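You operate a simulated robot arm through the tools that you are given. There is no shell and no other tool. Be economical: measure what you need, move in short steps, check, and stop when the job is done.

The job below is to be done with a simulated two-armed robot. You get a single attempt, and the scene is never put back.

## Task
Switch off and tag the line, then set the left red knob to the same letter as the other.
Fine: tag on the peg below the hasp; grey lever above the knob loose to turn, tight after; leave the other knob and lever.

Only the result counts: the job must be done as asked and must still hold three seconds after the hand-in. Knocking over, shifting, dropping, spilling or breaking anything else fails it.

## Robot
Two 7-joint arms with two-finger parallel grippers on one trunk, on a base that drives. Base frame: it is fixed to the floor where the robot stands at the start and does not move with it; the origin is under the middle of the robot, x ahead of it, y to its left, z up. Readings come in mm, degrees, newtons and seconds.
The left shoulder is at the start at [50, 161, 1198], the right one opposite. With the tool pointing down near the work surface each hand reaches from about 220 to 680 mm from the robot's upright axis, wherever it stands, measured 20 degrees to its own side. Places, roughly: black button [600, 100, 1000]; blue button [500, 0, 1700]; green button [600, 100, 1000]; left grey lever [500, 100, 1300]; left red button [500, 0, 1800]; left red knob [500, 100, 1200]; main switch [400, 100, 900]; middle red button [500, 0, 1800]; peg below the hasp [400, 100, 700]; right grey lever [600, 100, 1300]; right red button [600, 0, 1800]; right red knob [600, 100, 1200]; selector switch [600, 0, 1700]; slatted apron [500, 400, 800]; stop button [600, 100, 900]; warning tag [-750, 1000, 1000]. Payload 3.43 kg a hand.
The TCP of each hand is the grasp point between the finger pads, 30 mm short of the fingertips. In the tool frame z runs along the fingers and y along their closing line. Largest opening 94 mm; finger width 28, thickness 10; the body of the gripper, 50 by 96 mm, starts 55 mm behind the TCP.
Orientation is told as [roll, pitch, yaw] about the base's x, y, z axes, in that order, counted from this pose: with the fingers straight down and closing along the base's y, the tool's x points along the base's -x, its y along +y and its z along -z.

## Interface
- The arms move only by the tool move_arm. It takes "left_commands", "right_commands" or both (then of equal length, played together; a hand with none holds still); each is a list of rows, each a list of 6 numbers: the shift along the base's x, y, z in mm, then the turn, a rotation vector about the base's x, y, z in degrees. In form: [[dx, dy, dz, rx, ry, rz], ...]. A call has 1 to 10 rows; each row shifts and turns the commanded pose from where the row before left it. "left_grip" and "right_grip" are, for a hand that has rows, the closure, from 0 (fully open) to 1 (shut), set as the call begins (left out, the last holds). Each row takes 0.2 s and may step no farther than 50 mm and 8.6 degrees from the row before; otherwise, or with a gripper value out of range, the whole call is refused. A pose out of reach is approached as far as the arm can. The call stops where the force on the tool passes 40 N (or 10 N more than at its start, if that is more) or the arm is blocked; 0.2 s more then pass. The fingers move at their own pace (about 45 mm/s each) and stop on an object; they squeeze with about 40 N. The grip force told is the motor's: it shows also when the fingers shut on nothing. Time passes only in rows, and 0.2 s behind the last, so rows that do not move let the fingers close. It gives the time, the measured TCP pose, the force on the tool (base axes), the opening and the grip force at its end, in the units of the frame above (readings bear some noise), with the torque about the TCP (base axes, N m) and any sound that the robot's microphone picked up.
- Cameras (640 x 400 px; columns grow to the right, rows downward): "scene" is now at [133.4, 11.3, 1362.9]; the picture's right is [0.11, -0.99, 0.00], its down [-0.16, -0.02, -0.99] and it looks along [0.98, 0.11, -0.16] (base axes); focal length 214 px, centre (320, 200). "left" rides on the left gripper at [76, -14, -103] in its tool frame; the picture's right is [0.18, 0.98, 0.00], its down [-0.75, 0.14, -0.64] and it looks along [-0.63, 0.12, 0.77] (tool axes); focal length 243 px, centre (320, 200). "right" rides on the right gripper at [76, 14, -102] in its tool frame; the picture's right is [-0.18, 0.98, 0.00], its down [-0.75, -0.14, -0.64] and it looks along [-0.63, -0.12, 0.77] (tool axes); focal length 243 px, centre (320, 200). There is no depth. A picture from a camera that has moved, and an enlarged one, comes with that camera's place and axes in the base frame and with its lens.
- snapshot(camera): a new picture of that camera. No time passes.
- slide_trunk(by): slides the trunk up (or, below 0, down) by that many mm; the arms and the scene camera ride with it, the base frame stays. It gives what a move gives, with no picture.
- roll_base(legs): drives the robot by 1 to 6 legs, each [ahead, left, turn to the left] in mm, mm and degrees, along the robot's own axes; the way and the turn of a leg run together, so that a leg with both is an arc; at most 1500 mm and 180 degrees a leg. The arms and the cameras ride along, it lands a little off, and it stops where it bumps. It gives what a move gives.
- aim_head(pan, tilt): turns the head with the scene camera to pan (to the left, within 80 degrees either way) and tilt (down, from -29 to 69), counted from straight ahead of the robot. It gives what a move gives.
- zoom(camera, box): a new picture of the part [left, top, right, bottom] of that camera's present view, enlarged. No time passes.
- close_job(): hands the job in; it is judged then, once.

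Go step by step. Nothing tells you exact positions but the pictures and the camera data: compare them with the known pose of the tool, close in by small moves and look again before you grip or let go. The budget is 120 turns and 100 pictures, counting those below and the enlarged ones. Unless the task says otherwise, let go and move clear before handing in, and close with one line.

The tools are called after ">>>" as a command line: name --argument value ..., lists and objects as JSON in quotes. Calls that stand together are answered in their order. move_arm: Moves the arms, as the interface text tells. Its arguments: {"type":"object","properties":{"left_commands":{"type":"array","items":{"type":"array","items":{"type":"number"}}},"left_grip":{"type":"number"},"right_commands":{"type":"array","items":{"type":"array","items":{"type":"number"}}},"right_grip":{"type":"number"}},"required":[]} The other tools are called the same way: slide_trunk (by) slides the trunk up or down; roll_base (legs) drives the base; aim_head (pan, tilt) turns the head that bears the scene camera; snapshot (camera) takes a picture; zoom (camera, box) takes an enlarged picture of a part of a camera's view; close_job () hands the job in.

At the start:

```text
time_s: 0.0
left_ee_pos: [329.0, 108.1, 1150.5]
left_tcp_rot: [0.0, 0.0, 0.0]
left_wrist_force: [-1.3, -0.4, 0.2]
left_torque: [0.0, 0.01, -0.01]
left_width: 94.1
left_gripper_force: 0.1
right_ee_pos: [465.4, -237.6, 1000.2]
right_tcp_rot: [-0.1, 0.0, 0.1]
right_wrist_force: [0.0, -0.7, 0.1]
right_torque: [0.0, 0.0, 0.03]
right_width: 94.2
right_gripper_force: 0.1
trunk travel left (down, up): [-225.0, 42.0]
robot x, y, heading: [0.9, -2.9, -0.2]
head pan, tilt: [6.6, 9.2]
```

scene: 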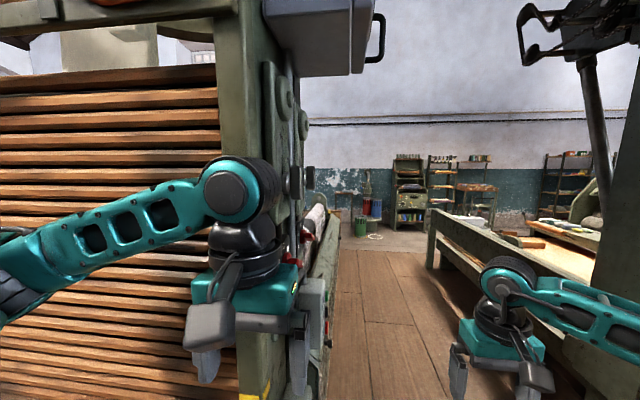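
right: 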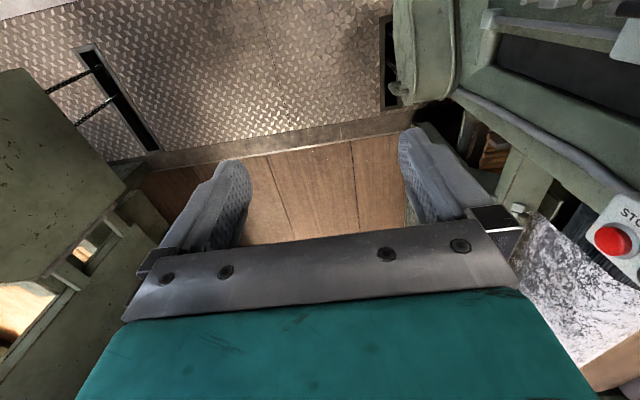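
left: 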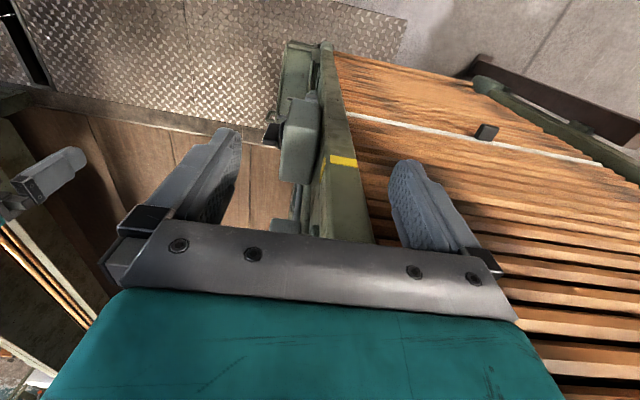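

I see the machine standing to my left with its control side facing right (−y). I'll look around with the head first.

>>> aim_head --pan 25 --tilt 25

>>> snapshot --camera "scene"

>>> aim_head --pan 80 --tilt 15

>>> snapshot --camera "scene"

```text
time_s: 0.8
left_ee_pos: [330.2, 108.1, 1149.4]
left_tcp_rot: [0.0, -0.1, 0.0]
left_wrist_force: [1.4, -0.2, -0.3]
left_torque: [-0.01, -0.01, 0.0]
left_width: 94.0
left_gripper_force: 0.0
right_ee_pos: [464.0, -236.7, 1000.3]
right_tcp_rot: [0.0, -0.1, 0.1]
right_wrist_force: [0.2, 0.7, -0.2]
right_torque: [-0.02, 0.02, 0.0]
right_width: 94.0
right_gripper_force: 0.0
trunk travel left (down, up): [-225.0, 42.0]
robot x, y, heading: [-1.0, 0.5, -0.0]
head pan, tilt: [25.0, 25.0]
```

```text
96 pictures are left
camera scene: at [124.7, 39.4, 1337.3], right [0.42, -0.91, 0.0], down [-0.38, -0.18, -0.91], along [0.82, 0.38, -0.42], focal length 214 px, centre (320, 200)
```

scene: 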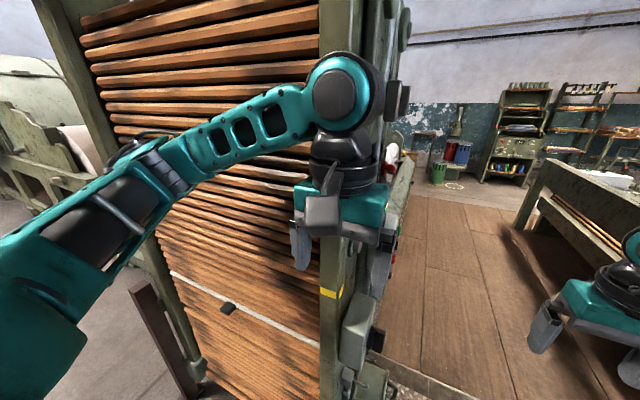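

```text
time_s: 2.0
left_ee_pos: [330.2, 108.0, 1151.0]
left_tcp_rot: [0.0, 0.0, 0.1]
left_wrist_force: [-0.6, 0.5, -0.7]
left_torque: [-0.01, 0.0, 0.0]
left_width: 93.9
left_gripper_force: 0.0
right_ee_pos: [464.8, -236.1, 999.7]
right_tcp_rot: [0.0, -0.1, -0.2]
right_wrist_force: [-0.2, -0.8, -0.6]
right_torque: [0.01, 0.01, -0.02]
right_width: 94.0
right_gripper_force: 0.1
trunk travel left (down, up): [-225.0, 42.0]
robot x, y, heading: [0.2, 2.0, -0.1]
head pan, tilt: [80.0, 15.0]
```

```text
95 pictures are left
camera scene: at [57.5, 92.6, 1353.5], right [0.98, -0.17, 0.0], down [-0.05, -0.26, -0.97], along [0.17, 0.95, -0.26], focal length 214 px, centre (320, 200)
```

scene: 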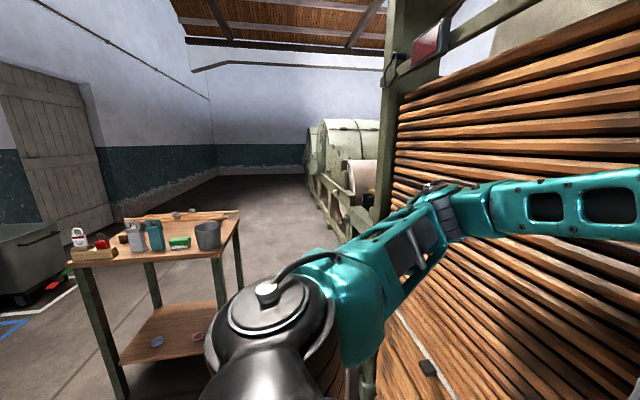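

The tag seems to be on the small bench behind-left. I'll zoom there.

>>> zoom --camera "scene" --box '[50, 200, 250, 325]'

>>> aim_head --pan -40 --tilt 30

>>> snapshot --camera "scene"

```text
3.20 times, centred on (150, 262) of scene
camera zoom: at [57.5, 92.6, 1353.5], right [0.98, -0.17, 0.0], down [-0.05, -0.26, -0.97], along [0.17, 0.95, -0.26], focal length 686 px, centre (864, 0)
```

zoom: 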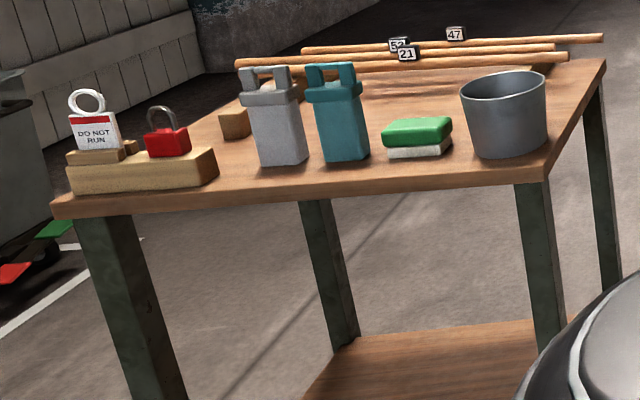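

```text
time_s: 4.0
left_ee_pos: [328.6, 108.2, 1149.5]
left_tcp_rot: [0.0, 0.2, 0.1]
left_wrist_force: [-0.2, 1.2, 0.0]
left_torque: [0.01, -0.02, 0.01]
left_width: 94.1
left_gripper_force: 0.0
right_ee_pos: [464.6, -237.2, 1000.0]
right_tcp_rot: [0.0, 0.0, -0.1]
right_wrist_force: [-0.1, -0.6, -0.1]
right_torque: [0.02, 0.0, -0.03]
right_width: 93.9
right_gripper_force: 0.0
trunk travel left (down, up): [-225.0, 42.0]
robot x, y, heading: [1.1, 0.5, -0.0]
head pan, tilt: [-40.0, 30.0]
```

```text
93 pictures are left
camera scene: at [110.5, -57.5, 1329.3], right [-0.64, -0.77, 0.0], down [-0.38, 0.32, -0.87], along [0.66, -0.56, -0.5], focal length 214 px, centre (320, 200)
```

scene: 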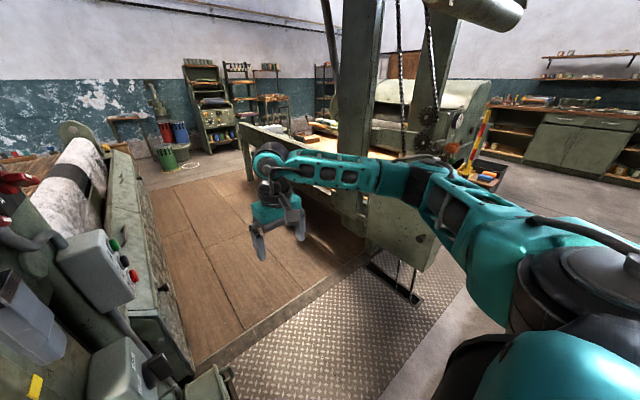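

I'll shift right into the aisle and turn to face the panel side.

>>> roll_base --legs '[[0, -450, 0], [0, 0, 60]]'

>>> aim_head --pan 0 --tilt 20

>>> snapshot --camera "scene"

```text
time_s: 11.2
left_ee_pos: [70.6, -114.4, 1149.3]
left_tcp_rot: [0.0, 0.0, 60.1]
left_wrist_force: [0.4, 0.4, 0.1]
left_torque: [-0.01, 0.02, 0.0]
left_width: 94.0
left_gripper_force: 0.1
right_ee_pos: [438.1, -170.3, 999.4]
right_tcp_rot: [0.0, 0.0, 60.0]
right_wrist_force: [0.3, -0.4, -0.6]
right_torque: [0.02, 0.01, 0.0]
right_width: 94.3
right_gripper_force: 0.2
trunk travel left (down, up): [-225.0, 42.0]
robot x, y, heading: [-2.8, -454.8, 60.1]
head pan, tilt: [-40.0, 30.0]
```

```text
time_s: 12.3
left_ee_pos: [70.3, -114.9, 1149.6]
left_tcp_rot: [0.0, 0.0, 60.1]
left_wrist_force: [-0.3, 0.8, 0.9]
left_torque: [-0.03, -0.02, -0.02]
left_width: 93.9
left_gripper_force: 0.0
right_ee_pos: [437.4, -169.1, 999.3]
right_tcp_rot: [-0.1, 0.0, 60.0]
right_wrist_force: [0.0, 0.2, -1.1]
right_torque: [0.0, 0.0, -0.01]
right_width: 93.8
right_gripper_force: 0.1
trunk travel left (down, up): [-225.0, 42.0]
robot x, y, heading: [3.0, -453.7, 60.0]
head pan, tilt: [0.0, 20.0]
```

```text
92 pictures are left
camera scene: at [68.3, -338.4, 1345.3], right [0.87, -0.5, 0.0], down [-0.17, -0.3, -0.94], along [0.47, 0.81, -0.34], focal length 214 px, centre (320, 200)
```

scene: 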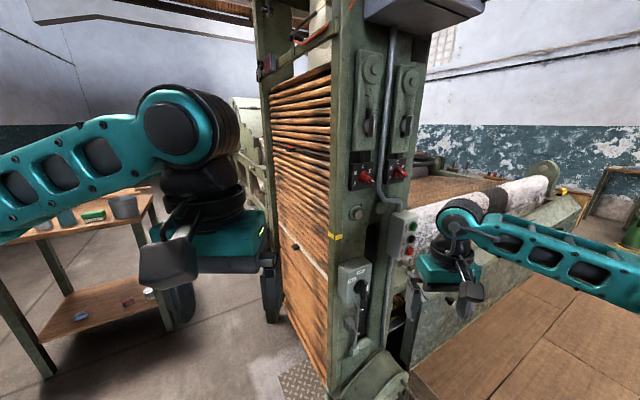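

The panel post holds levers, knobs, and the main switch. I'll drive in front of it.

>>> roll_base --legs '[[0, -400, 0], [0, 0, 30]]'

>>> aim_head --pan -3 --tilt 25

>>> snapshot --camera "scene"

```text
time_s: 17.8
left_ee_pos: [238.0, -323.6, 1149.5]
left_tcp_rot: [0.0, 0.0, 89.8]
left_wrist_force: [-0.4, 0.2, 0.0]
left_torque: [-0.02, 0.02, 0.01]
left_width: 94.0
left_gripper_force: 0.2
right_ee_pos: [583.1, -188.9, 999.3]
right_tcp_rot: [0.0, 0.0, 89.8]
right_wrist_force: [-0.1, -0.6, -0.3]
right_torque: [0.05, -0.02, -0.01]
right_width: 94.2
right_gripper_force: 0.1
trunk travel left (down, up): [-225.0, 42.0]
robot x, y, heading: [346.4, -653.1, 90.0]
head pan, tilt: [0.0, 20.0]
```

```text
time_s: 18.4
left_ee_pos: [238.0, -322.9, 1150.6]
left_tcp_rot: [0.0, 0.0, 89.9]
left_wrist_force: [-0.4, 0.3, 0.1]
left_torque: [-0.02, -0.05, -0.02]
left_width: 93.9
left_gripper_force: 0.1
right_ee_pos: [582.9, -187.7, 999.2]
right_tcp_rot: [0.0, 0.1, 89.9]
right_wrist_force: [-0.8, -0.7, 0.4]
right_torque: [0.0, 0.01, -0.01]
right_width: 94.1
right_gripper_force: 0.0
trunk travel left (down, up): [-225.0, 42.0]
robot x, y, heading: [348.5, -650.1, 90.0]
head pan, tilt: [-3.0, 25.0]
```

```text
91 pictures are left
camera scene: at [351.6, -520.0, 1337.3], right [1.0, -0.05, 0.0], down [-0.02, -0.42, -0.91], along [0.05, 0.91, -0.42], focal length 214 px, centre (320, 200)
```

scene: 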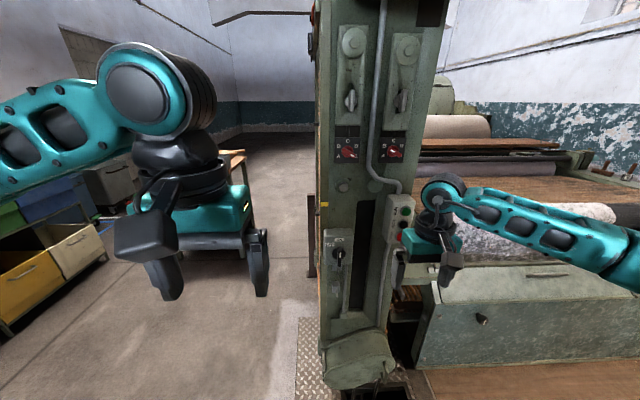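

Now I zoom on the details of the panel.

>>> zoom --camera "scene" --box '[310, 110, 430, 185]'

>>> zoom --camera "scene" --box '[310, 20, 430, 110]'

>>> zoom --camera "scene" --box '[300, 220, 420, 340]'

```text
5.33 times, centred on (370, 148) of scene
camera zoom: at [351.6, -520.0, 1337.3], right [1.0, -0.05, 0.0], down [-0.02, -0.42, -0.91], along [0.05, 0.91, -0.42], focal length 1144 px, centre (53, 480)
```

zoom: 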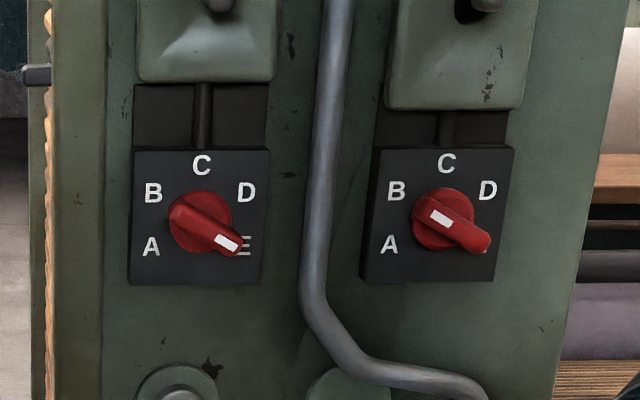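

```text
4.44 times, centred on (370, 65) of scene
camera zoom: at [351.6, -520.0, 1337.3], right [1.0, -0.05, 0.0], down [-0.02, -0.42, -0.91], along [0.05, 0.91, -0.42], focal length 953 px, centre (98, 800)
```

zoom: 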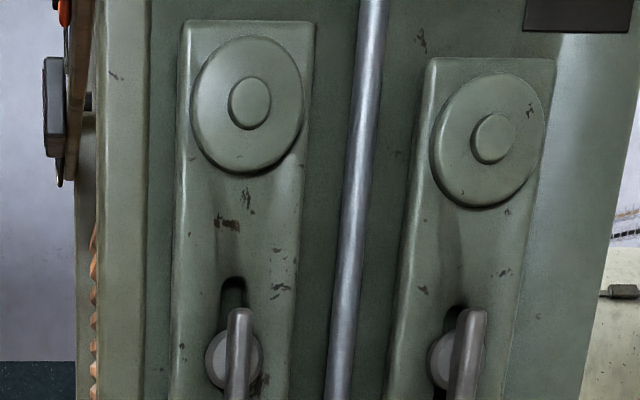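

```text
3.33 times, centred on (360, 280) of scene
camera zoom: at [351.6, -520.0, 1337.3], right [1.0, -0.05, 0.0], down [-0.02, -0.42, -0.91], along [0.05, 0.91, -0.42], focal length 715 px, centre (187, -67)
```

zoom: 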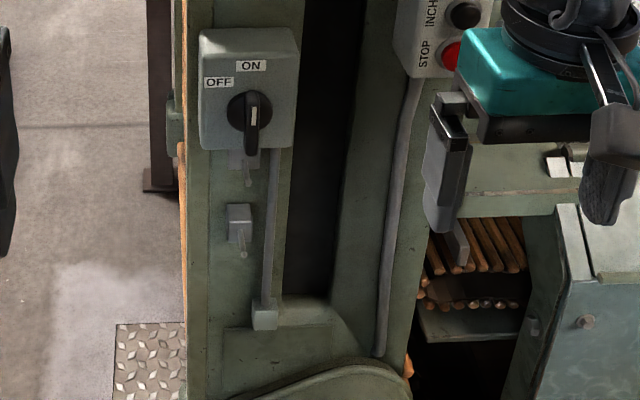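

Left knob is near (468,100,1204), lever ~z 1340, main switch ~ (449,60,855). I'll turn the right hand to point at the panel and use its camera.

>>> move_arm --right_commands '[[-10, 0, 15, 8.2, 0, 0], [-10, 0, 15, 8.2, 0, 0], [-10, 0, 15, 8.2, 0, 0], [-10, 0, 15, 8.2, 0, 0], [-10, 0, 15, 8.2, 0, 0], [-10, 0, 15, 8.2, 0, 0], [-10, 0, 15, 8.2, 0, 0], [-10, 0, 15, 8.2, 0, 0], [-10, 0, 15, 8.2, 0, 0], [-10, 0, 15, 8.2, 0, 0]]'

>>> move_arm --right_commands '[[0, 0, 0, 8, 0, 0], [0, 0, 0, 0, 0, 0]]'

>>> snapshot --camera "right"

>>> snapshot --camera "scene"

```text
time_s: 20.6
left_ee_pos: [235.2, -322.8, 1149.7]
left_tcp_rot: [-0.1, 0.1, 90.0]
left_wrist_force: [-1.0, 0.6, -1.5]
left_torque: [-0.06, -0.02, 0.0]
left_width: 94.0
left_gripper_force: 0.2
right_ee_pos: [473.0, -189.6, 1138.9]
right_tcp_rot: [6.4, -80.2, 84.5]
right_wrist_force: [6.4, 2.8, 2.8]
right_torque: [-0.15, 0.05, 0.51]
right_width: 94.1
right_gripper_force: 0.1
trunk travel left (down, up): [-225.0, 42.0]
robot x, y, heading: [349.3, -651.7, 89.8]
head pan, tilt: [-3.0, 25.0]
```

```text
time_s: 21.2
left_ee_pos: [239.3, -322.9, 1150.2]
left_tcp_rot: [0.0, 0.1, 89.9]
left_wrist_force: [-0.2, -0.9, 0.4]
left_torque: [-0.03, 0.0, 0.03]
left_width: 94.0
left_gripper_force: 0.1
right_ee_pos: [472.0, -191.6, 1156.0]
right_tcp_rot: [86.5, -89.7, 3.1]
right_wrist_force: [0.5, 0.1, -0.3]
right_torque: [-0.01, -0.01, -0.04]
right_width: 94.1
right_gripper_force: 0.1
right hand out of reach, approached as far as the arm can: row 1
trunk travel left (down, up): [-225.0, 42.0]
robot x, y, heading: [343.7, -647.8, 89.8]
head pan, tilt: [-3.0, 25.0]
```

```text
87 pictures are left
camera right: at [457.2, -293.3, 1079.0], right [-0.98, 0.0, 0.19], down [0.14, -0.64, 0.75], along [0.12, 0.77, 0.63], focal length 243 px, centre (320, 200)
```

right: 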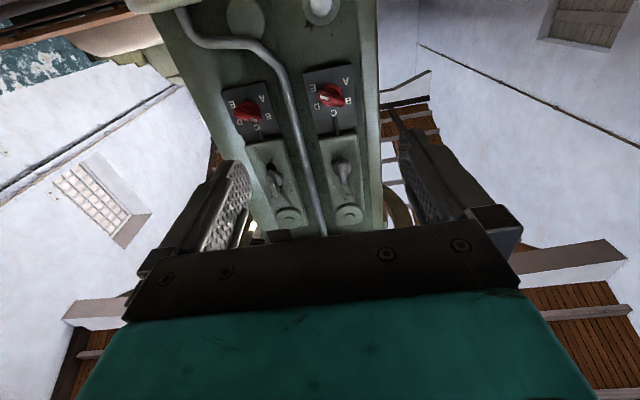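

```text
86 pictures are left
camera scene: at [352.6, -520.3, 1337.3], right [1.0, -0.05, 0.0], down [-0.02, -0.42, -0.91], along [0.05, 0.91, -0.42], focal length 214 px, centre (320, 200)
```

scene: 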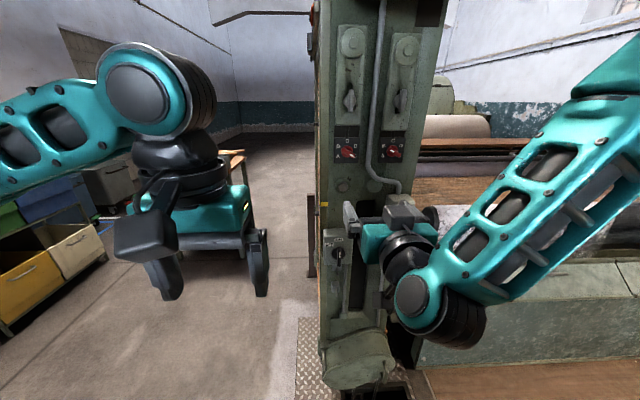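

The hand points to the panel (its picture is upside down). Zooming on knobs and levers from here.

>>> zoom --camera "right" --box '[215, 60, 375, 140]'

>>> zoom --camera "right" --box '[235, 120, 375, 240]'

```text
4.00 times, centred on (295, 100) of right
camera zoom: at [457.2, -293.3, 1079.0], right [-0.98, 0.0, 0.19], down [0.14, -0.64, 0.75], along [0.12, 0.77, 0.63], focal length 970 px, centre (420, 600)
```

zoom: 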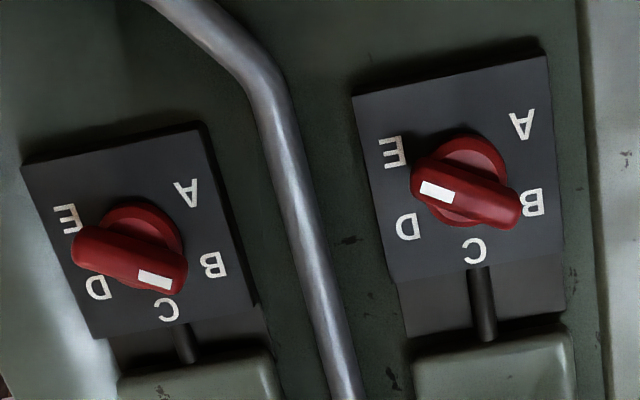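

```text
3.33 times, centred on (305, 180) of right
camera zoom: at [457.2, -293.3, 1079.0], right [-0.98, 0.0, 0.19], down [0.14, -0.64, 0.75], along [0.12, 0.77, 0.63], focal length 809 px, centre (370, 267)
```

zoom: 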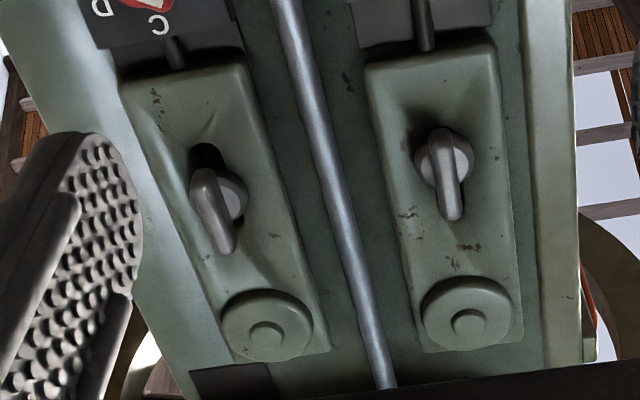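

The left knob's white mark points to E and the right one to B, so the target is B (180° away). I'll bring the hand camera nearer to study the lever.

>>> move_arm --right_commands '[[0, 35, 15, 0, 0, 0], [0, 35, 15, 0, 0, 0], [0, 35, 15, 0, 0, 0], [0, 35, 15, 0, 0, 0], [0, 0, 0, 0, 0, 0]]'

>>> zoom --camera "right" --box '[200, 40, 440, 230]'

>>> zoom --camera "scene" --box '[330, 75, 420, 165]'

```text
time_s: 22.4
left_ee_pos: [236.9, -323.8, 1150.3]
left_tcp_rot: [0.0, 0.0, 89.9]
left_wrist_force: [1.1, 0.0, 0.6]
left_torque: [0.02, 0.0, -0.04]
left_width: 93.9
left_gripper_force: 0.2
right_ee_pos: [470.7, -52.8, 1217.4]
right_tcp_rot: [92.5, -90.0, -2.5]
right_wrist_force: [0.3, 0.2, -0.6]
right_torque: [0.01, 0.02, 0.04]
right_width: 94.3
right_gripper_force: 0.1
right hand out of reach, approached as far as the arm can: row 2
trunk travel left (down, up): [-225.0, 42.0]
robot x, y, heading: [344.2, -650.4, 89.9]
head pan, tilt: [-3.0, 25.0]
```

```text
2.11 times, centred on (320, 135) of right
camera zoom: at [456.2, -155.0, 1140.1], right [-0.98, 0.0, 0.19], down [0.14, -0.64, 0.75], along [0.12, 0.77, 0.63], focal length 511 px, centre (320, 337)
```

zoom: 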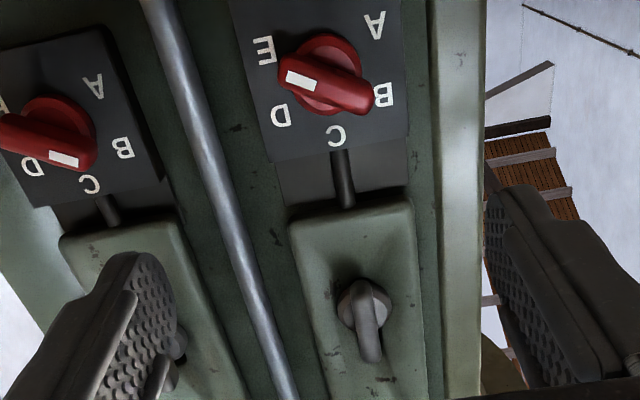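

```text
4.44 times, centred on (375, 120) of scene
camera zoom: at [351.5, -520.3, 1337.3], right [1.0, -0.05, 0.0], down [-0.02, -0.42, -0.91], along [0.05, 0.91, -0.42], focal length 953 px, centre (76, 556)
```

zoom: 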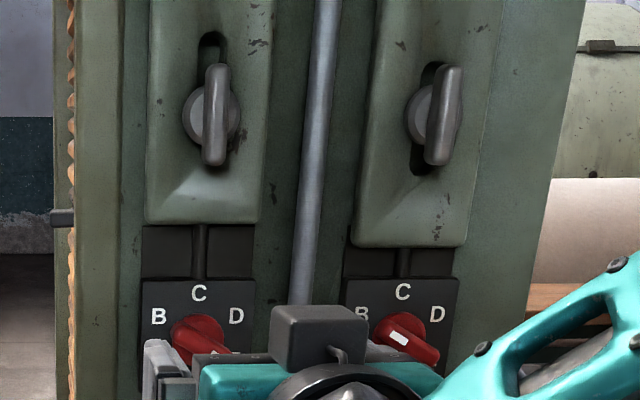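

Each lever is a bar handle on a disc in a vertical slot; I'll study that later. First the main switch: lowering the right hand in front of it.

>>> move_arm --right_commands '[[0, -20, -20, 0, 0, 0], [0, -20, -40, 0, 0, 0], [0, 0, -40, 0, 0, 0], [0, 0, -40, 0, 0, 0], [-5, 0, -40, 0, 0, 0], [-5, 0, -40, 0, 0, 0], [-5, 0, -40, 0, 0, 0], [-5, 0, -40, 0, 0, 0], [0, 0, -20, 0, 0, 0], [0, 0, 0, 0, 0, 0]]'

>>> snapshot --camera "right"

>>> zoom --camera "scene" --box '[310, 200, 430, 330]'

```text
time_s: 24.6
left_ee_pos: [237.7, -322.7, 1149.7]
left_tcp_rot: [0.1, 0.0, 90.0]
left_wrist_force: [0.5, -1.1, 0.2]
left_torque: [0.0, 0.01, 0.01]
left_width: 93.9
left_gripper_force: 0.2
right_ee_pos: [335.3, -126.3, 974.7]
right_tcp_rot: [30.9, -89.8, 58.9]
right_wrist_force: [-0.7, 0.3, 1.0]
right_torque: [0.01, 0.03, 0.0]
right_width: 93.9
right_gripper_force: 0.0
right hand out of reach, approached as far as the arm can: row 1, 2, 3, 4, 5, 6, 7, 8, 9
trunk travel left (down, up): [-225.0, 42.0]
robot x, y, heading: [345.8, -651.7, 90.0]
head pan, tilt: [-3.0, 25.0]
```

```text
81 pictures are left
camera right: at [320.0, -227.2, 898.2], right [-0.98, 0.0, 0.19], down [0.14, -0.64, 0.76], along [0.12, 0.77, 0.63], focal length 243 px, centre (320, 200)
```

right: 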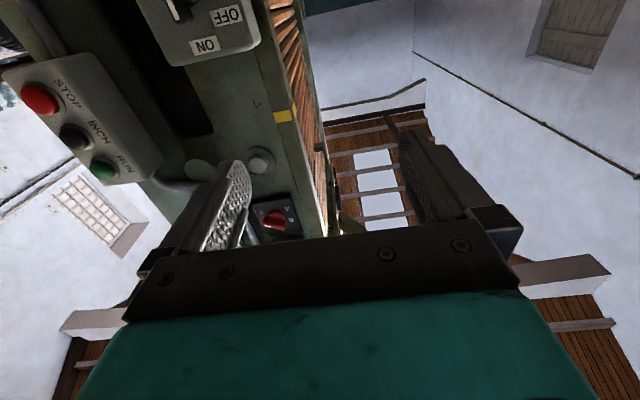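

```text
3.08 times, centred on (370, 265) of scene
camera zoom: at [351.7, -520.0, 1337.2], right [1.0, -0.05, 0.0], down [-0.02, -0.42, -0.91], along [0.05, 0.91, -0.42], focal length 660 px, centre (166, 0)
```

zoom: 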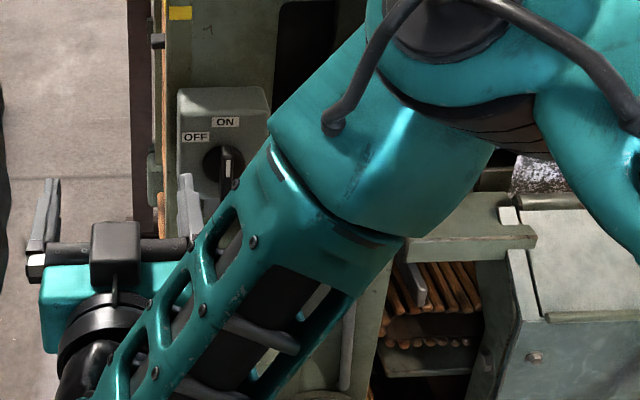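

The arm ran out of its range at this height, so I'll lower the trunk.

>>> slide_trunk --by -200

>>> move_arm --right_commands '[[20, 0, 20, 0, 0, 0], [20, 0, 20, 0, 0, 0], [20, 0, 20, 0, 0, 0], [20, 0, 20, 0, 0, 0], [20, 0, 10, 0, 0, 0], [15, 0, 0, 0, 0, 0], [0, 0, 0, 0, 0, 0]]'

>>> snapshot --camera "right"

>>> snapshot --camera "scene"

```text
time_s: 26.8
left_ee_pos: [237.5, -323.2, 951.4]
left_tcp_rot: [0.0, 0.0, 89.9]
left_wrist_force: [-0.1, -0.4, -1.0]
left_torque: [-0.01, 0.02, -0.02]
left_width: 93.9
left_gripper_force: 0.0
right_ee_pos: [335.5, -124.9, 775.7]
right_tcp_rot: [34.9, -89.7, 54.8]
right_wrist_force: [-0.4, 0.6, -0.4]
right_torque: [0.0, -0.01, -0.03]
right_width: 93.8
right_gripper_force: 0.0
trunk travel left (down, up): [-25.0, 242.0]
robot x, y, heading: [347.8, -654.2, 90.0]
head pan, tilt: [-3.0, 25.0]
```

```text
time_s: 28.4
left_ee_pos: [236.9, -322.8, 949.3]
left_tcp_rot: [0.0, 0.1, 89.9]
left_wrist_force: [-0.4, -0.5, -0.8]
left_torque: [0.01, 0.01, -0.01]
left_width: 93.9
left_gripper_force: 0.1
right_ee_pos: [418.3, -134.2, 883.8]
right_tcp_rot: [18.7, -89.6, 71.0]
right_wrist_force: [-1.2, -0.3, 0.5]
right_torque: [0.02, 0.01, 0.02]
right_width: 94.1
right_gripper_force: 0.0
right hand out of reach, approached as far as the arm can: row 2, 3, 4, 5, 6
trunk travel left (down, up): [-25.0, 242.0]
robot x, y, heading: [346.3, -652.3, 89.8]
head pan, tilt: [-3.0, 25.0]
```

```text
79 pictures are left
camera right: at [403.0, -236.4, 806.9], right [-0.98, 0.01, 0.19], down [0.14, -0.64, 0.76], along [0.13, 0.77, 0.63], focal length 243 px, centre (320, 200)
```

right: 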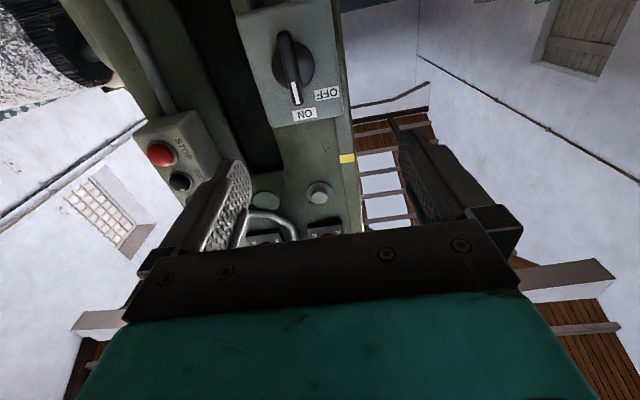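

```text
78 pictures are left
camera scene: at [351.6, -520.0, 1137.2], right [1.0, -0.05, 0.0], down [-0.02, -0.42, -0.91], along [0.05, 0.91, -0.42], focal length 214 px, centre (320, 200)
```

scene: 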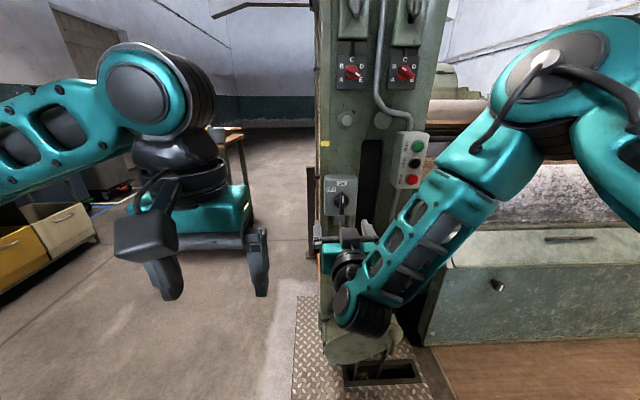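

The main switch handle is about (451,75,855), upright at ON. I'll move forward towards it with the hand horizontal and check reach.

>>> move_arm --right_commands '[[5, 25, 0, 0, 0, 0], [5, 25, 0, 0, 0, 0], [5, 25, 0, 0, 0, 0], [5, 25, 0, 0, 0, 0], [5, 20, 0, 0, 0, 0], [0, 0, 0, 0, 0, 0]]'

>>> snapshot --camera "right"

>>> zoom --camera "scene" --box '[300, 150, 400, 250]'

```text
time_s: 29.8
left_ee_pos: [236.4, -323.2, 950.8]
left_tcp_rot: [0.0, 0.0, 89.9]
left_wrist_force: [-0.1, 0.7, 0.0]
left_torque: [0.0, 0.02, 0.0]
left_width: 94.0
left_gripper_force: 0.0
right_ee_pos: [404.0, -24.7, 906.2]
right_tcp_rot: [15.4, -89.6, 74.1]
right_wrist_force: [-0.2, 0.0, -0.1]
right_torque: [-0.01, -0.03, 0.03]
right_width: 93.9
right_gripper_force: 0.1
right hand out of reach, approached as far as the arm can: row 1, 2, 3, 4, 5
trunk travel left (down, up): [-25.0, 242.0]
robot x, y, heading: [344.5, -653.8, 90.1]
head pan, tilt: [-3.0, 25.0]
```

```text
77 pictures are left
camera right: at [387.9, -126.9, 830.4], right [-0.98, 0.01, 0.19], down [0.14, -0.64, 0.76], along [0.13, 0.77, 0.62], focal length 243 px, centre (320, 200)
```

right: 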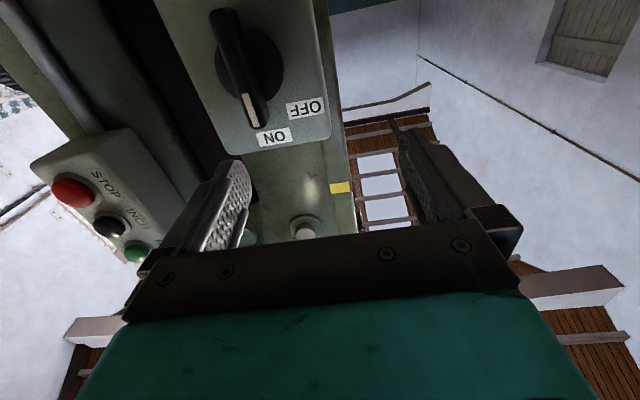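

```text
4.00 times, centred on (350, 200) of scene
camera zoom: at [351.6, -520.0, 1137.2], right [1.0, -0.05, 0.0], down [-0.02, -0.42, -0.91], along [0.05, 0.91, -0.42], focal length 858 px, centre (200, 200)
```

zoom: 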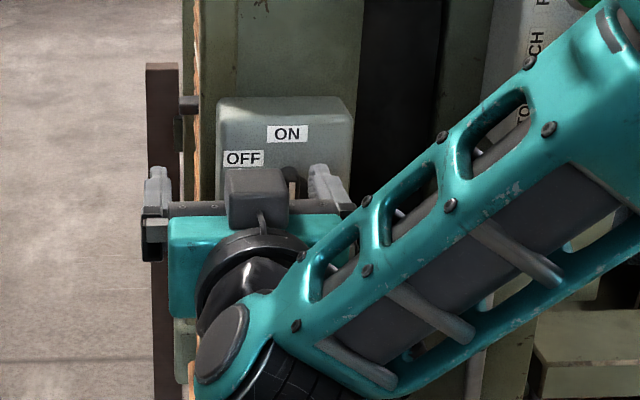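

The wrist nears a joint limit because the hand is left of its shoulder; I'll shift the base left so the target lies to the right.

>>> roll_base --legs '[[0, 220, 0]]'

>>> move_arm --right_commands '[[40, 0, -5, 0, 0, 0], [40, 0, -5, 0, 0, 0], [40, 0, -5, 0, 0, 0], [40, 0, -5, 0, 0, 0], [40, 0, -5, 0, 0, 0], [35, 0, -5, 0, 0, 0], [30, 0, 0, 0, 0, 0], [0, 0, 0, 0, 0, 0]]'

>>> snapshot --camera "right"

>>> snapshot --camera "scene"

```text
time_s: 32.4
left_ee_pos: [14.9, -321.9, 950.0]
left_tcp_rot: [0.0, -0.1, 89.8]
left_wrist_force: [1.4, -0.3, 0.5]
left_torque: [0.0, -0.01, 0.01]
left_width: 94.0
left_gripper_force: 0.1
right_ee_pos: [182.1, -25.0, 906.5]
right_tcp_rot: [16.2, -89.6, 73.2]
right_wrist_force: [0.2, 0.7, 0.6]
right_torque: [0.0, 0.03, 0.02]
right_width: 94.0
right_gripper_force: 0.1
trunk travel left (down, up): [-25.0, 242.0]
robot x, y, heading: [123.6, -653.3, 89.8]
head pan, tilt: [-3.0, 25.0]
```

```text
time_s: 34.2
left_ee_pos: [15.5, -322.3, 949.4]
left_tcp_rot: [0.0, -0.1, 89.8]
left_wrist_force: [0.0, -0.8, 0.2]
left_torque: [-0.01, -0.02, 0.01]
left_width: 93.9
left_gripper_force: 0.1
right_ee_pos: [258.8, -43.4, 1004.3]
right_tcp_rot: [5.1, -89.1, 83.5]
right_wrist_force: [0.1, 0.4, -0.1]
right_torque: [0.01, -0.01, -0.01]
right_width: 93.9
right_gripper_force: 0.0
right hand out of reach, approached as far as the arm can: row 1, 2, 3, 4, 5, 6, 7
trunk travel left (down, up): [-25.0, 242.0]
robot x, y, heading: [121.5, -650.9, 89.8]
head pan, tilt: [-3.0, 25.0]
```

```text
75 pictures are left
camera right: at [241.7, -145.2, 929.5], right [-0.98, 0.03, 0.19], down [0.13, -0.63, 0.76], along [0.14, 0.77, 0.62], focal length 243 px, centre (320, 200)
```

right: 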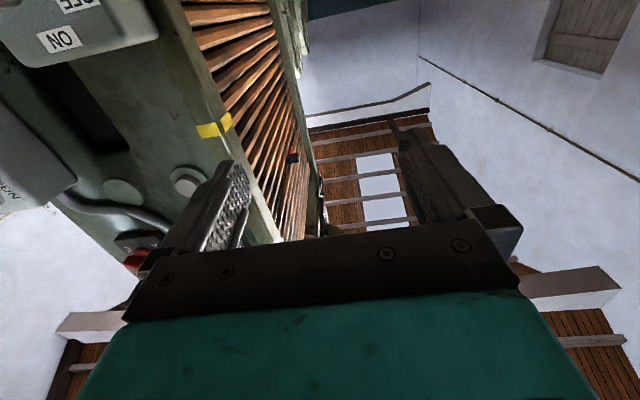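

```text
74 pictures are left
camera scene: at [129.0, -519.6, 1137.2], right [1.0, -0.06, 0.0], down [-0.02, -0.42, -0.91], along [0.05, 0.9, -0.42], focal length 214 px, centre (320, 200)
```

scene: 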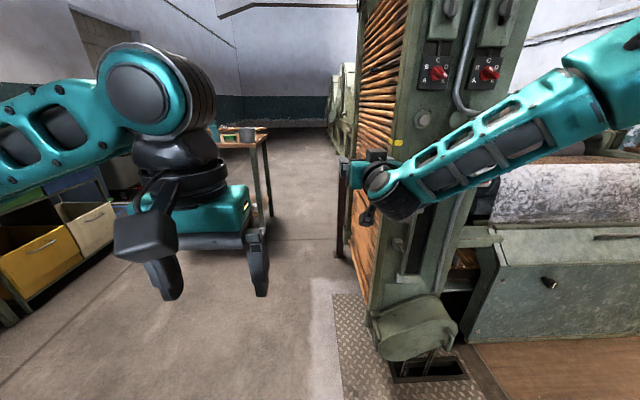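

I'll go back to a half-down tilt (45°), which suits the wrist better, and push the switch handle with closed fingertips.

>>> move_arm --right_commands '[[0, -20, 0, -8, 0, 0], [0, -20, 0, -8, 0, 0], [0, -20, 0, -8, 0, 0], [0, -20, 0, -8, 0, 0], [0, -20, 0, -8, 0, 0], [0, -20, 0, -5, 0, 0], [0, 0, 0, 0, 0, 0]]' --right_grip 1

>>> roll_base --legs '[[0, -160, 0]]'

>>> snapshot --camera "right"

>>> snapshot --camera "scene"

```text
time_s: 35.8
left_ee_pos: [15.7, -322.5, 949.6]
left_tcp_rot: [0.0, 0.0, 89.7]
left_wrist_force: [-0.2, 0.6, -0.4]
left_torque: [0.01, 0.01, -0.01]
left_width: 94.1
left_gripper_force: 0.0
right_ee_pos: [258.8, -162.3, 1004.3]
right_tcp_rot: [-0.4, -44.5, 89.9]
right_wrist_force: [-0.5, -0.9, -0.2]
right_torque: [0.02, 0.03, -0.02]
right_width: 0.0
right_gripper_force: 32.5
trunk travel left (down, up): [-25.0, 242.0]
robot x, y, heading: [123.0, -651.6, 89.9]
head pan, tilt: [-3.0, 25.0]
```

```text
time_s: 37.9
left_ee_pos: [178.3, -321.3, 950.4]
left_tcp_rot: [0.0, 0.0, 89.7]
left_wrist_force: [-0.6, -1.4, 0.3]
left_torque: [0.01, 0.04, 0.04]
left_width: 94.0
left_gripper_force: 0.0
right_ee_pos: [421.8, -162.4, 1002.8]
right_tcp_rot: [-0.5, -44.7, 89.7]
right_wrist_force: [0.3, -0.3, 0.5]
right_torque: [0.01, 0.02, 0.01]
right_width: 0.1
right_gripper_force: 33.3
trunk travel left (down, up): [-25.0, 242.0]
robot x, y, heading: [283.6, -653.6, 89.8]
head pan, tilt: [-3.0, 25.0]
```

```text
73 pictures are left
camera right: at [405.8, -287.6, 1022.0], right [-0.98, 0.14, 0.12], down [0.14, 0.08, 0.99], along [0.13, 0.99, -0.1], focal length 243 px, centre (320, 200)
```

right: 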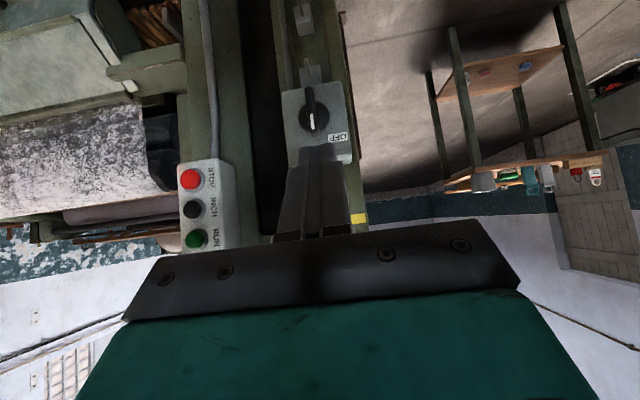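

```text
72 pictures are left
camera scene: at [291.5, -520.2, 1137.2], right [1.0, -0.06, 0.0], down [-0.02, -0.42, -0.91], along [0.05, 0.9, -0.42], focal length 214 px, centre (320, 200)
```

scene: 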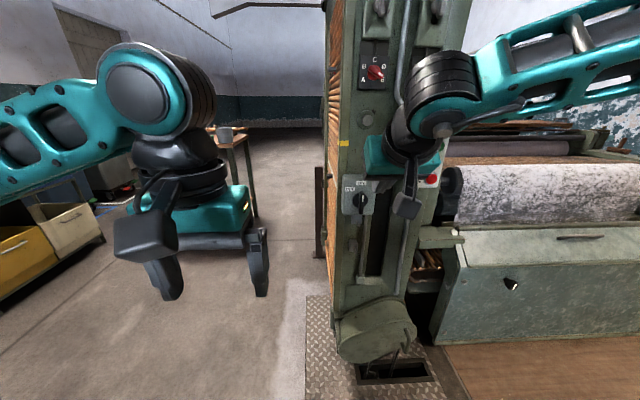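

Now the hand camera looks level at the switch and the peg (inverted). Zoom in.

>>> zoom --camera "right" --box '[260, 0, 370, 170]'

>>> zoom --camera "scene" --box '[320, 165, 420, 265]'

```text
2.35 times, centred on (315, 85) of right
camera zoom: at [405.8, -287.6, 1022.0], right [-0.98, 0.14, 0.12], down [0.14, 0.08, 0.99], along [0.13, 0.99, -0.1], focal length 571 px, centre (332, 471)
```

zoom: 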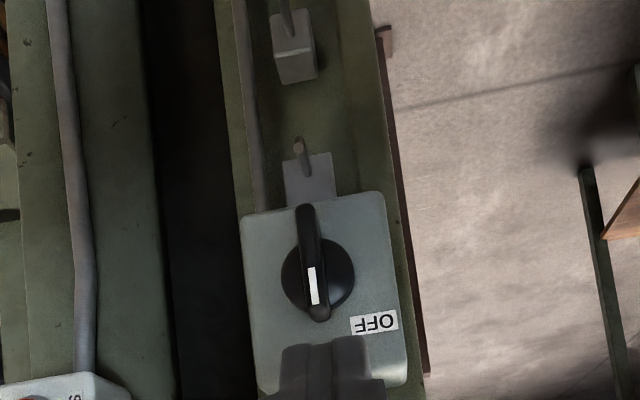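

```text
4.00 times, centred on (370, 215) of scene
camera zoom: at [291.5, -520.2, 1137.2], right [1.0, -0.06, 0.0], down [-0.02, -0.42, -0.91], along [0.05, 0.9, -0.42], focal length 858 px, centre (120, 140)
```

zoom: 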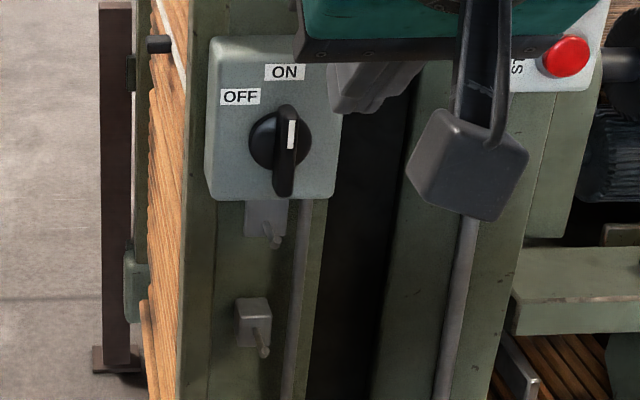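

Handle centre ≈ (451, 60–80, 851). I'll bring the closed fingertips to the right of its upper end, staying a bit off the box.

>>> move_arm --right_commands '[[16, 36, -20, 0, 0, 0], [16, 36, -20, 0, 0, 0], [16, 36, -20, 0, 0, 0], [16, 36, -20, 0, 0, 0], [6, 26, -20, 0, 0, 0], [0, 0, 0, 0, 0, 0]]'

>>> snapshot --camera "right"

>>> zoom --camera "scene" --box '[320, 165, 420, 265]'

```text
time_s: 39.2
left_ee_pos: [177.9, -324.1, 950.0]
left_tcp_rot: [-0.1, -0.1, 89.8]
left_wrist_force: [-0.3, -0.9, -0.3]
left_torque: [0.0, 0.0, -0.03]
left_width: 94.1
left_gripper_force: 0.1
right_ee_pos: [492.7, 5.2, 902.2]
right_tcp_rot: [-0.6, -44.6, 89.6]
right_wrist_force: [0.5, 0.3, 0.3]
right_torque: [-0.01, 0.05, 0.04]
right_width: 0.0
right_gripper_force: 33.0
trunk travel left (down, up): [-25.0, 242.0]
robot x, y, heading: [283.6, -653.2, 89.9]
head pan, tilt: [-3.0, 25.0]
```

```text
69 pictures are left
camera right: at [476.3, -119.3, 921.2], right [-0.98, 0.14, 0.12], down [0.14, 0.08, 0.99], along [0.13, 0.99, -0.1], focal length 243 px, centre (320, 200)
```

right: 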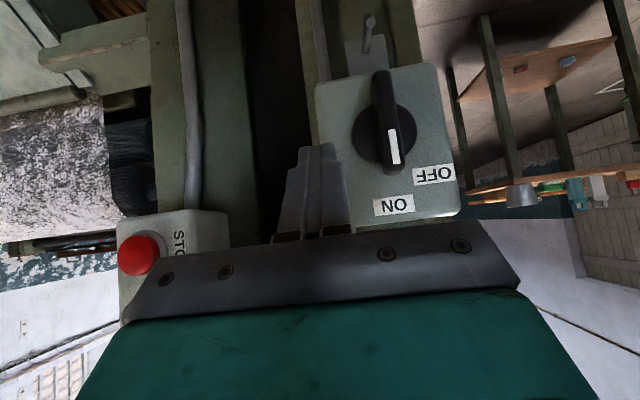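

```text
4.00 times, centred on (370, 215) of scene
camera zoom: at [291.4, -520.2, 1137.2], right [1.0, -0.06, 0.0], down [-0.02, -0.42, -0.91], along [0.05, 0.9, -0.42], focal length 858 px, centre (120, 140)
```

zoom: 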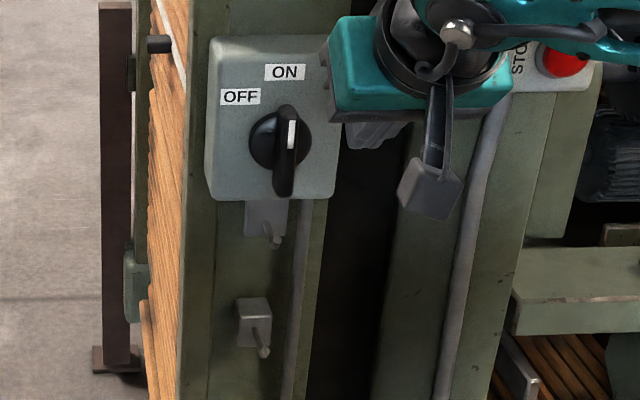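

Handle centre ≈ (445,73→45,854), bar ±33 mm. I'll move the tips in beside its upper end and push left along the arc.

>>> move_arm --right_commands '[[0, 20, -5, 0, 0, 0], [0, 16, -4, 0, 0, 0], [-13, 0, 0, 0, 0, 0], [-13, 0, 0, 0, 0, 0], [-7, 0, 4, 0, 0, 0], [-6, 0, 4, 0, 0, 0], [-4, 0, 1, 0, 0, 0], [0, 0, 0, 0, 0, 0]]'

>>> snapshot --camera "right"

```text
time_s: 40.0
left_ee_pos: [178.9, -325.4, 951.1]
left_tcp_rot: [0.0, -0.2, 89.5]
left_wrist_force: [-0.2, 0.8, -0.7]
left_torque: [0.0, 0.0, 0.0]
left_width: 94.3
left_gripper_force: 0.0
right_ee_pos: [492.4, 37.5, 895.7]
right_tcp_rot: [-0.8, -44.2, 88.8]
right_wrist_force: [2.9, -19.8, 7.8]
right_torque: [-0.01, 0.05, -0.06]
right_width: 0.0
right_gripper_force: 33.3
trunk travel left (down, up): [-25.0, 242.0]
robot x, y, heading: [280.9, -654.4, 89.7]
head pan, tilt: [-3.0, 25.0]
stopped in row 3 (right hand): the force on the tool passed its limit at 46 N (the readings are from after the stop); the commanded pose is now the measured one
```

```text
67 pictures are left
camera right: at [473.2, -87.0, 915.3], right [-0.98, 0.16, 0.12], down [0.13, 0.09, 0.99], along [0.15, 0.98, -0.11], focal length 243 px, centre (320, 200)
```

right: 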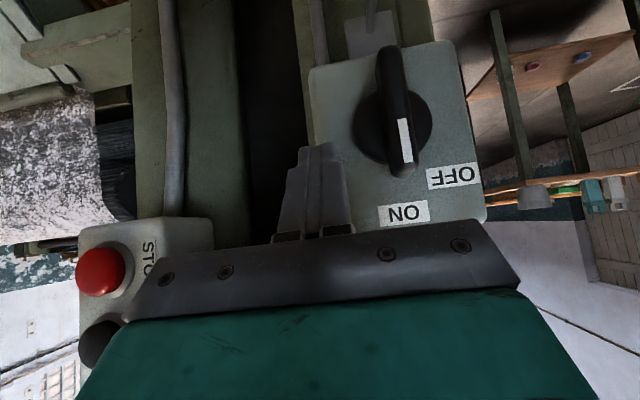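

The tips touched the box face at y≈60. Backing off 12 mm, then pushing left.

>>> move_arm --right_commands '[[0, -14, 0, 0, 0, 0], [-13, 0, -2, 0, 0, 0], [-12, 0, 0, 0, 0, 0], [-7, 0, 3, 0, 0, 0], [-7, 0, 4, 0, 0, 0], [-4, 0, 1, 0, 0, 0], [0, 0, 0, 0, 0, 0]]'

>>> snapshot --camera "right"

```text
time_s: 41.6
left_ee_pos: [176.1, -323.3, 950.1]
left_tcp_rot: [-0.1, 0.0, 89.7]
left_wrist_force: [-0.5, -0.1, -0.4]
left_torque: [0.02, -0.02, 0.01]
left_width: 94.2
left_gripper_force: 0.0
right_ee_pos: [439.8, 25.6, 901.2]
right_tcp_rot: [-0.4, -44.3, 89.3]
right_wrist_force: [0.6, 0.1, -0.2]
right_torque: [0.02, -0.01, -0.01]
right_width: 0.0
right_gripper_force: 32.6
trunk travel left (down, up): [-25.0, 242.0]
robot x, y, heading: [287.9, -654.1, 89.7]
head pan, tilt: [-3.0, 25.0]
```

```text
66 pictures are left
camera right: at [424.0, -99.5, 920.9], right [-0.98, 0.15, 0.12], down [0.14, 0.09, 0.99], along [0.14, 0.98, -0.11], focal length 243 px, centre (320, 200)
```

right: 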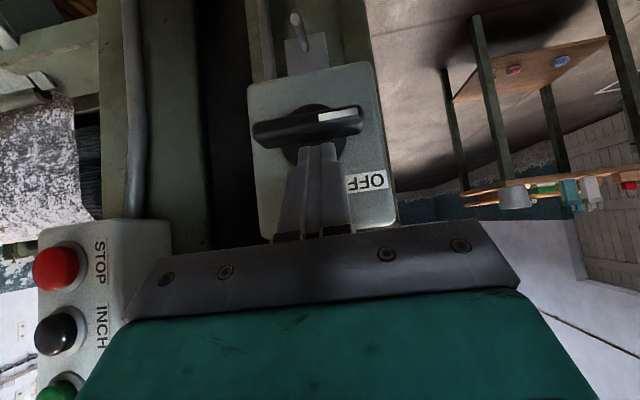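

The bar has turned to about horizontal. I'll back off and inspect.

>>> move_arm --right_commands '[[0, -15, 15, 0, 0, 0], [0, -30, 20, 0, 0, 0], [30, -40, 20, 0, 0, 0], [40, -40, 20, 0, 0, 0], [0, 0, 0, 0, 0, 0]]'

>>> zoom --camera "scene" --box '[335, 160, 405, 265]'

>>> zoom --camera "right" --box '[250, 0, 450, 200]'

```text
refused: row 3 steps farther than a row can; nothing moved
```

```text
3.81 times, centred on (370, 212) of scene
camera zoom: at [290.3, -521.0, 1137.5], right [1.0, -0.06, 0.0], down [-0.02, -0.42, -0.91], along [0.05, 0.9, -0.42], focal length 817 px, centre (130, 152)
```

zoom: 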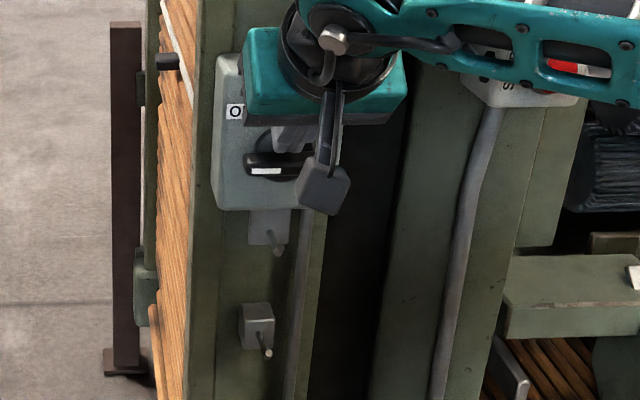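

```text
2.00 times, centred on (350, 100) of right
camera zoom: at [424.0, -99.5, 920.9], right [-0.98, 0.15, 0.12], down [0.14, 0.09, 0.99], along [0.14, 0.98, -0.11], focal length 485 px, centre (260, 400)
```

zoom: 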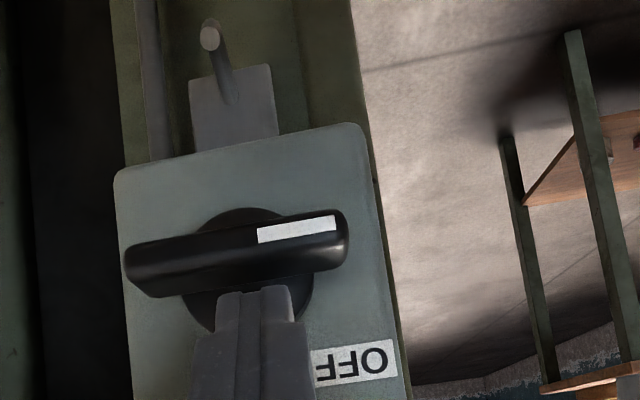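

The handle snapped to exactly horizontal left, 90° from ON — the OFF stop. Backing off to look freely.

>>> move_arm --right_commands '[[0, -15, 10, 0, 0, 0], [0, -35, 15, 0, 0, 0], [25, -35, 15, 0, 0, 0], [40, -25, 15, 0, 0, 0], [40, 0, 0, 0, 0, 0], [0, 0, 0, 0, 0, 0]]'

>>> zoom --camera "scene" --box '[335, 160, 405, 265]'

>>> snapshot --camera "right"

```text
time_s: 43.0
left_ee_pos: [178.8, -324.0, 950.5]
left_tcp_rot: [0.0, 0.1, 89.6]
left_wrist_force: [-0.5, 0.4, 0.6]
left_torque: [0.0, 0.01, 0.0]
left_width: 93.9
left_gripper_force: 0.1
right_ee_pos: [554.3, -83.4, 955.5]
right_tcp_rot: [-0.8, -44.0, 89.1]
right_wrist_force: [0.2, 0.1, -0.3]
right_torque: [0.02, 0.0, -0.03]
right_width: 0.1
right_gripper_force: 33.1
trunk travel left (down, up): [-25.0, 242.0]
robot x, y, heading: [286.2, -655.5, 89.7]
head pan, tilt: [-3.0, 25.0]
```

```text
3.81 times, centred on (370, 212) of scene
camera zoom: at [291.9, -520.9, 1137.2], right [1.0, -0.06, 0.0], down [-0.03, -0.42, -0.91], along [0.05, 0.9, -0.42], focal length 817 px, centre (130, 152)
```

zoom: 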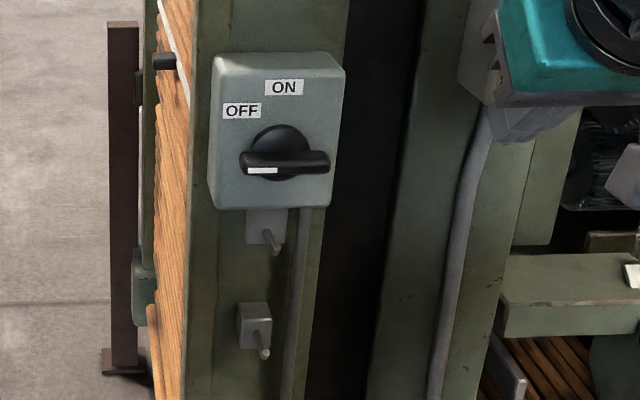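

```text
62 pictures are left
camera right: at [535.6, -208.2, 975.0], right [-0.98, 0.16, 0.12], down [0.13, 0.09, 0.99], along [0.15, 0.98, -0.11], focal length 243 px, centre (320, 200)
```

right: 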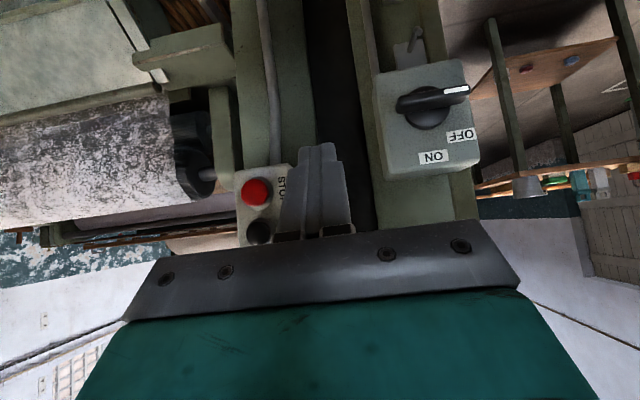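

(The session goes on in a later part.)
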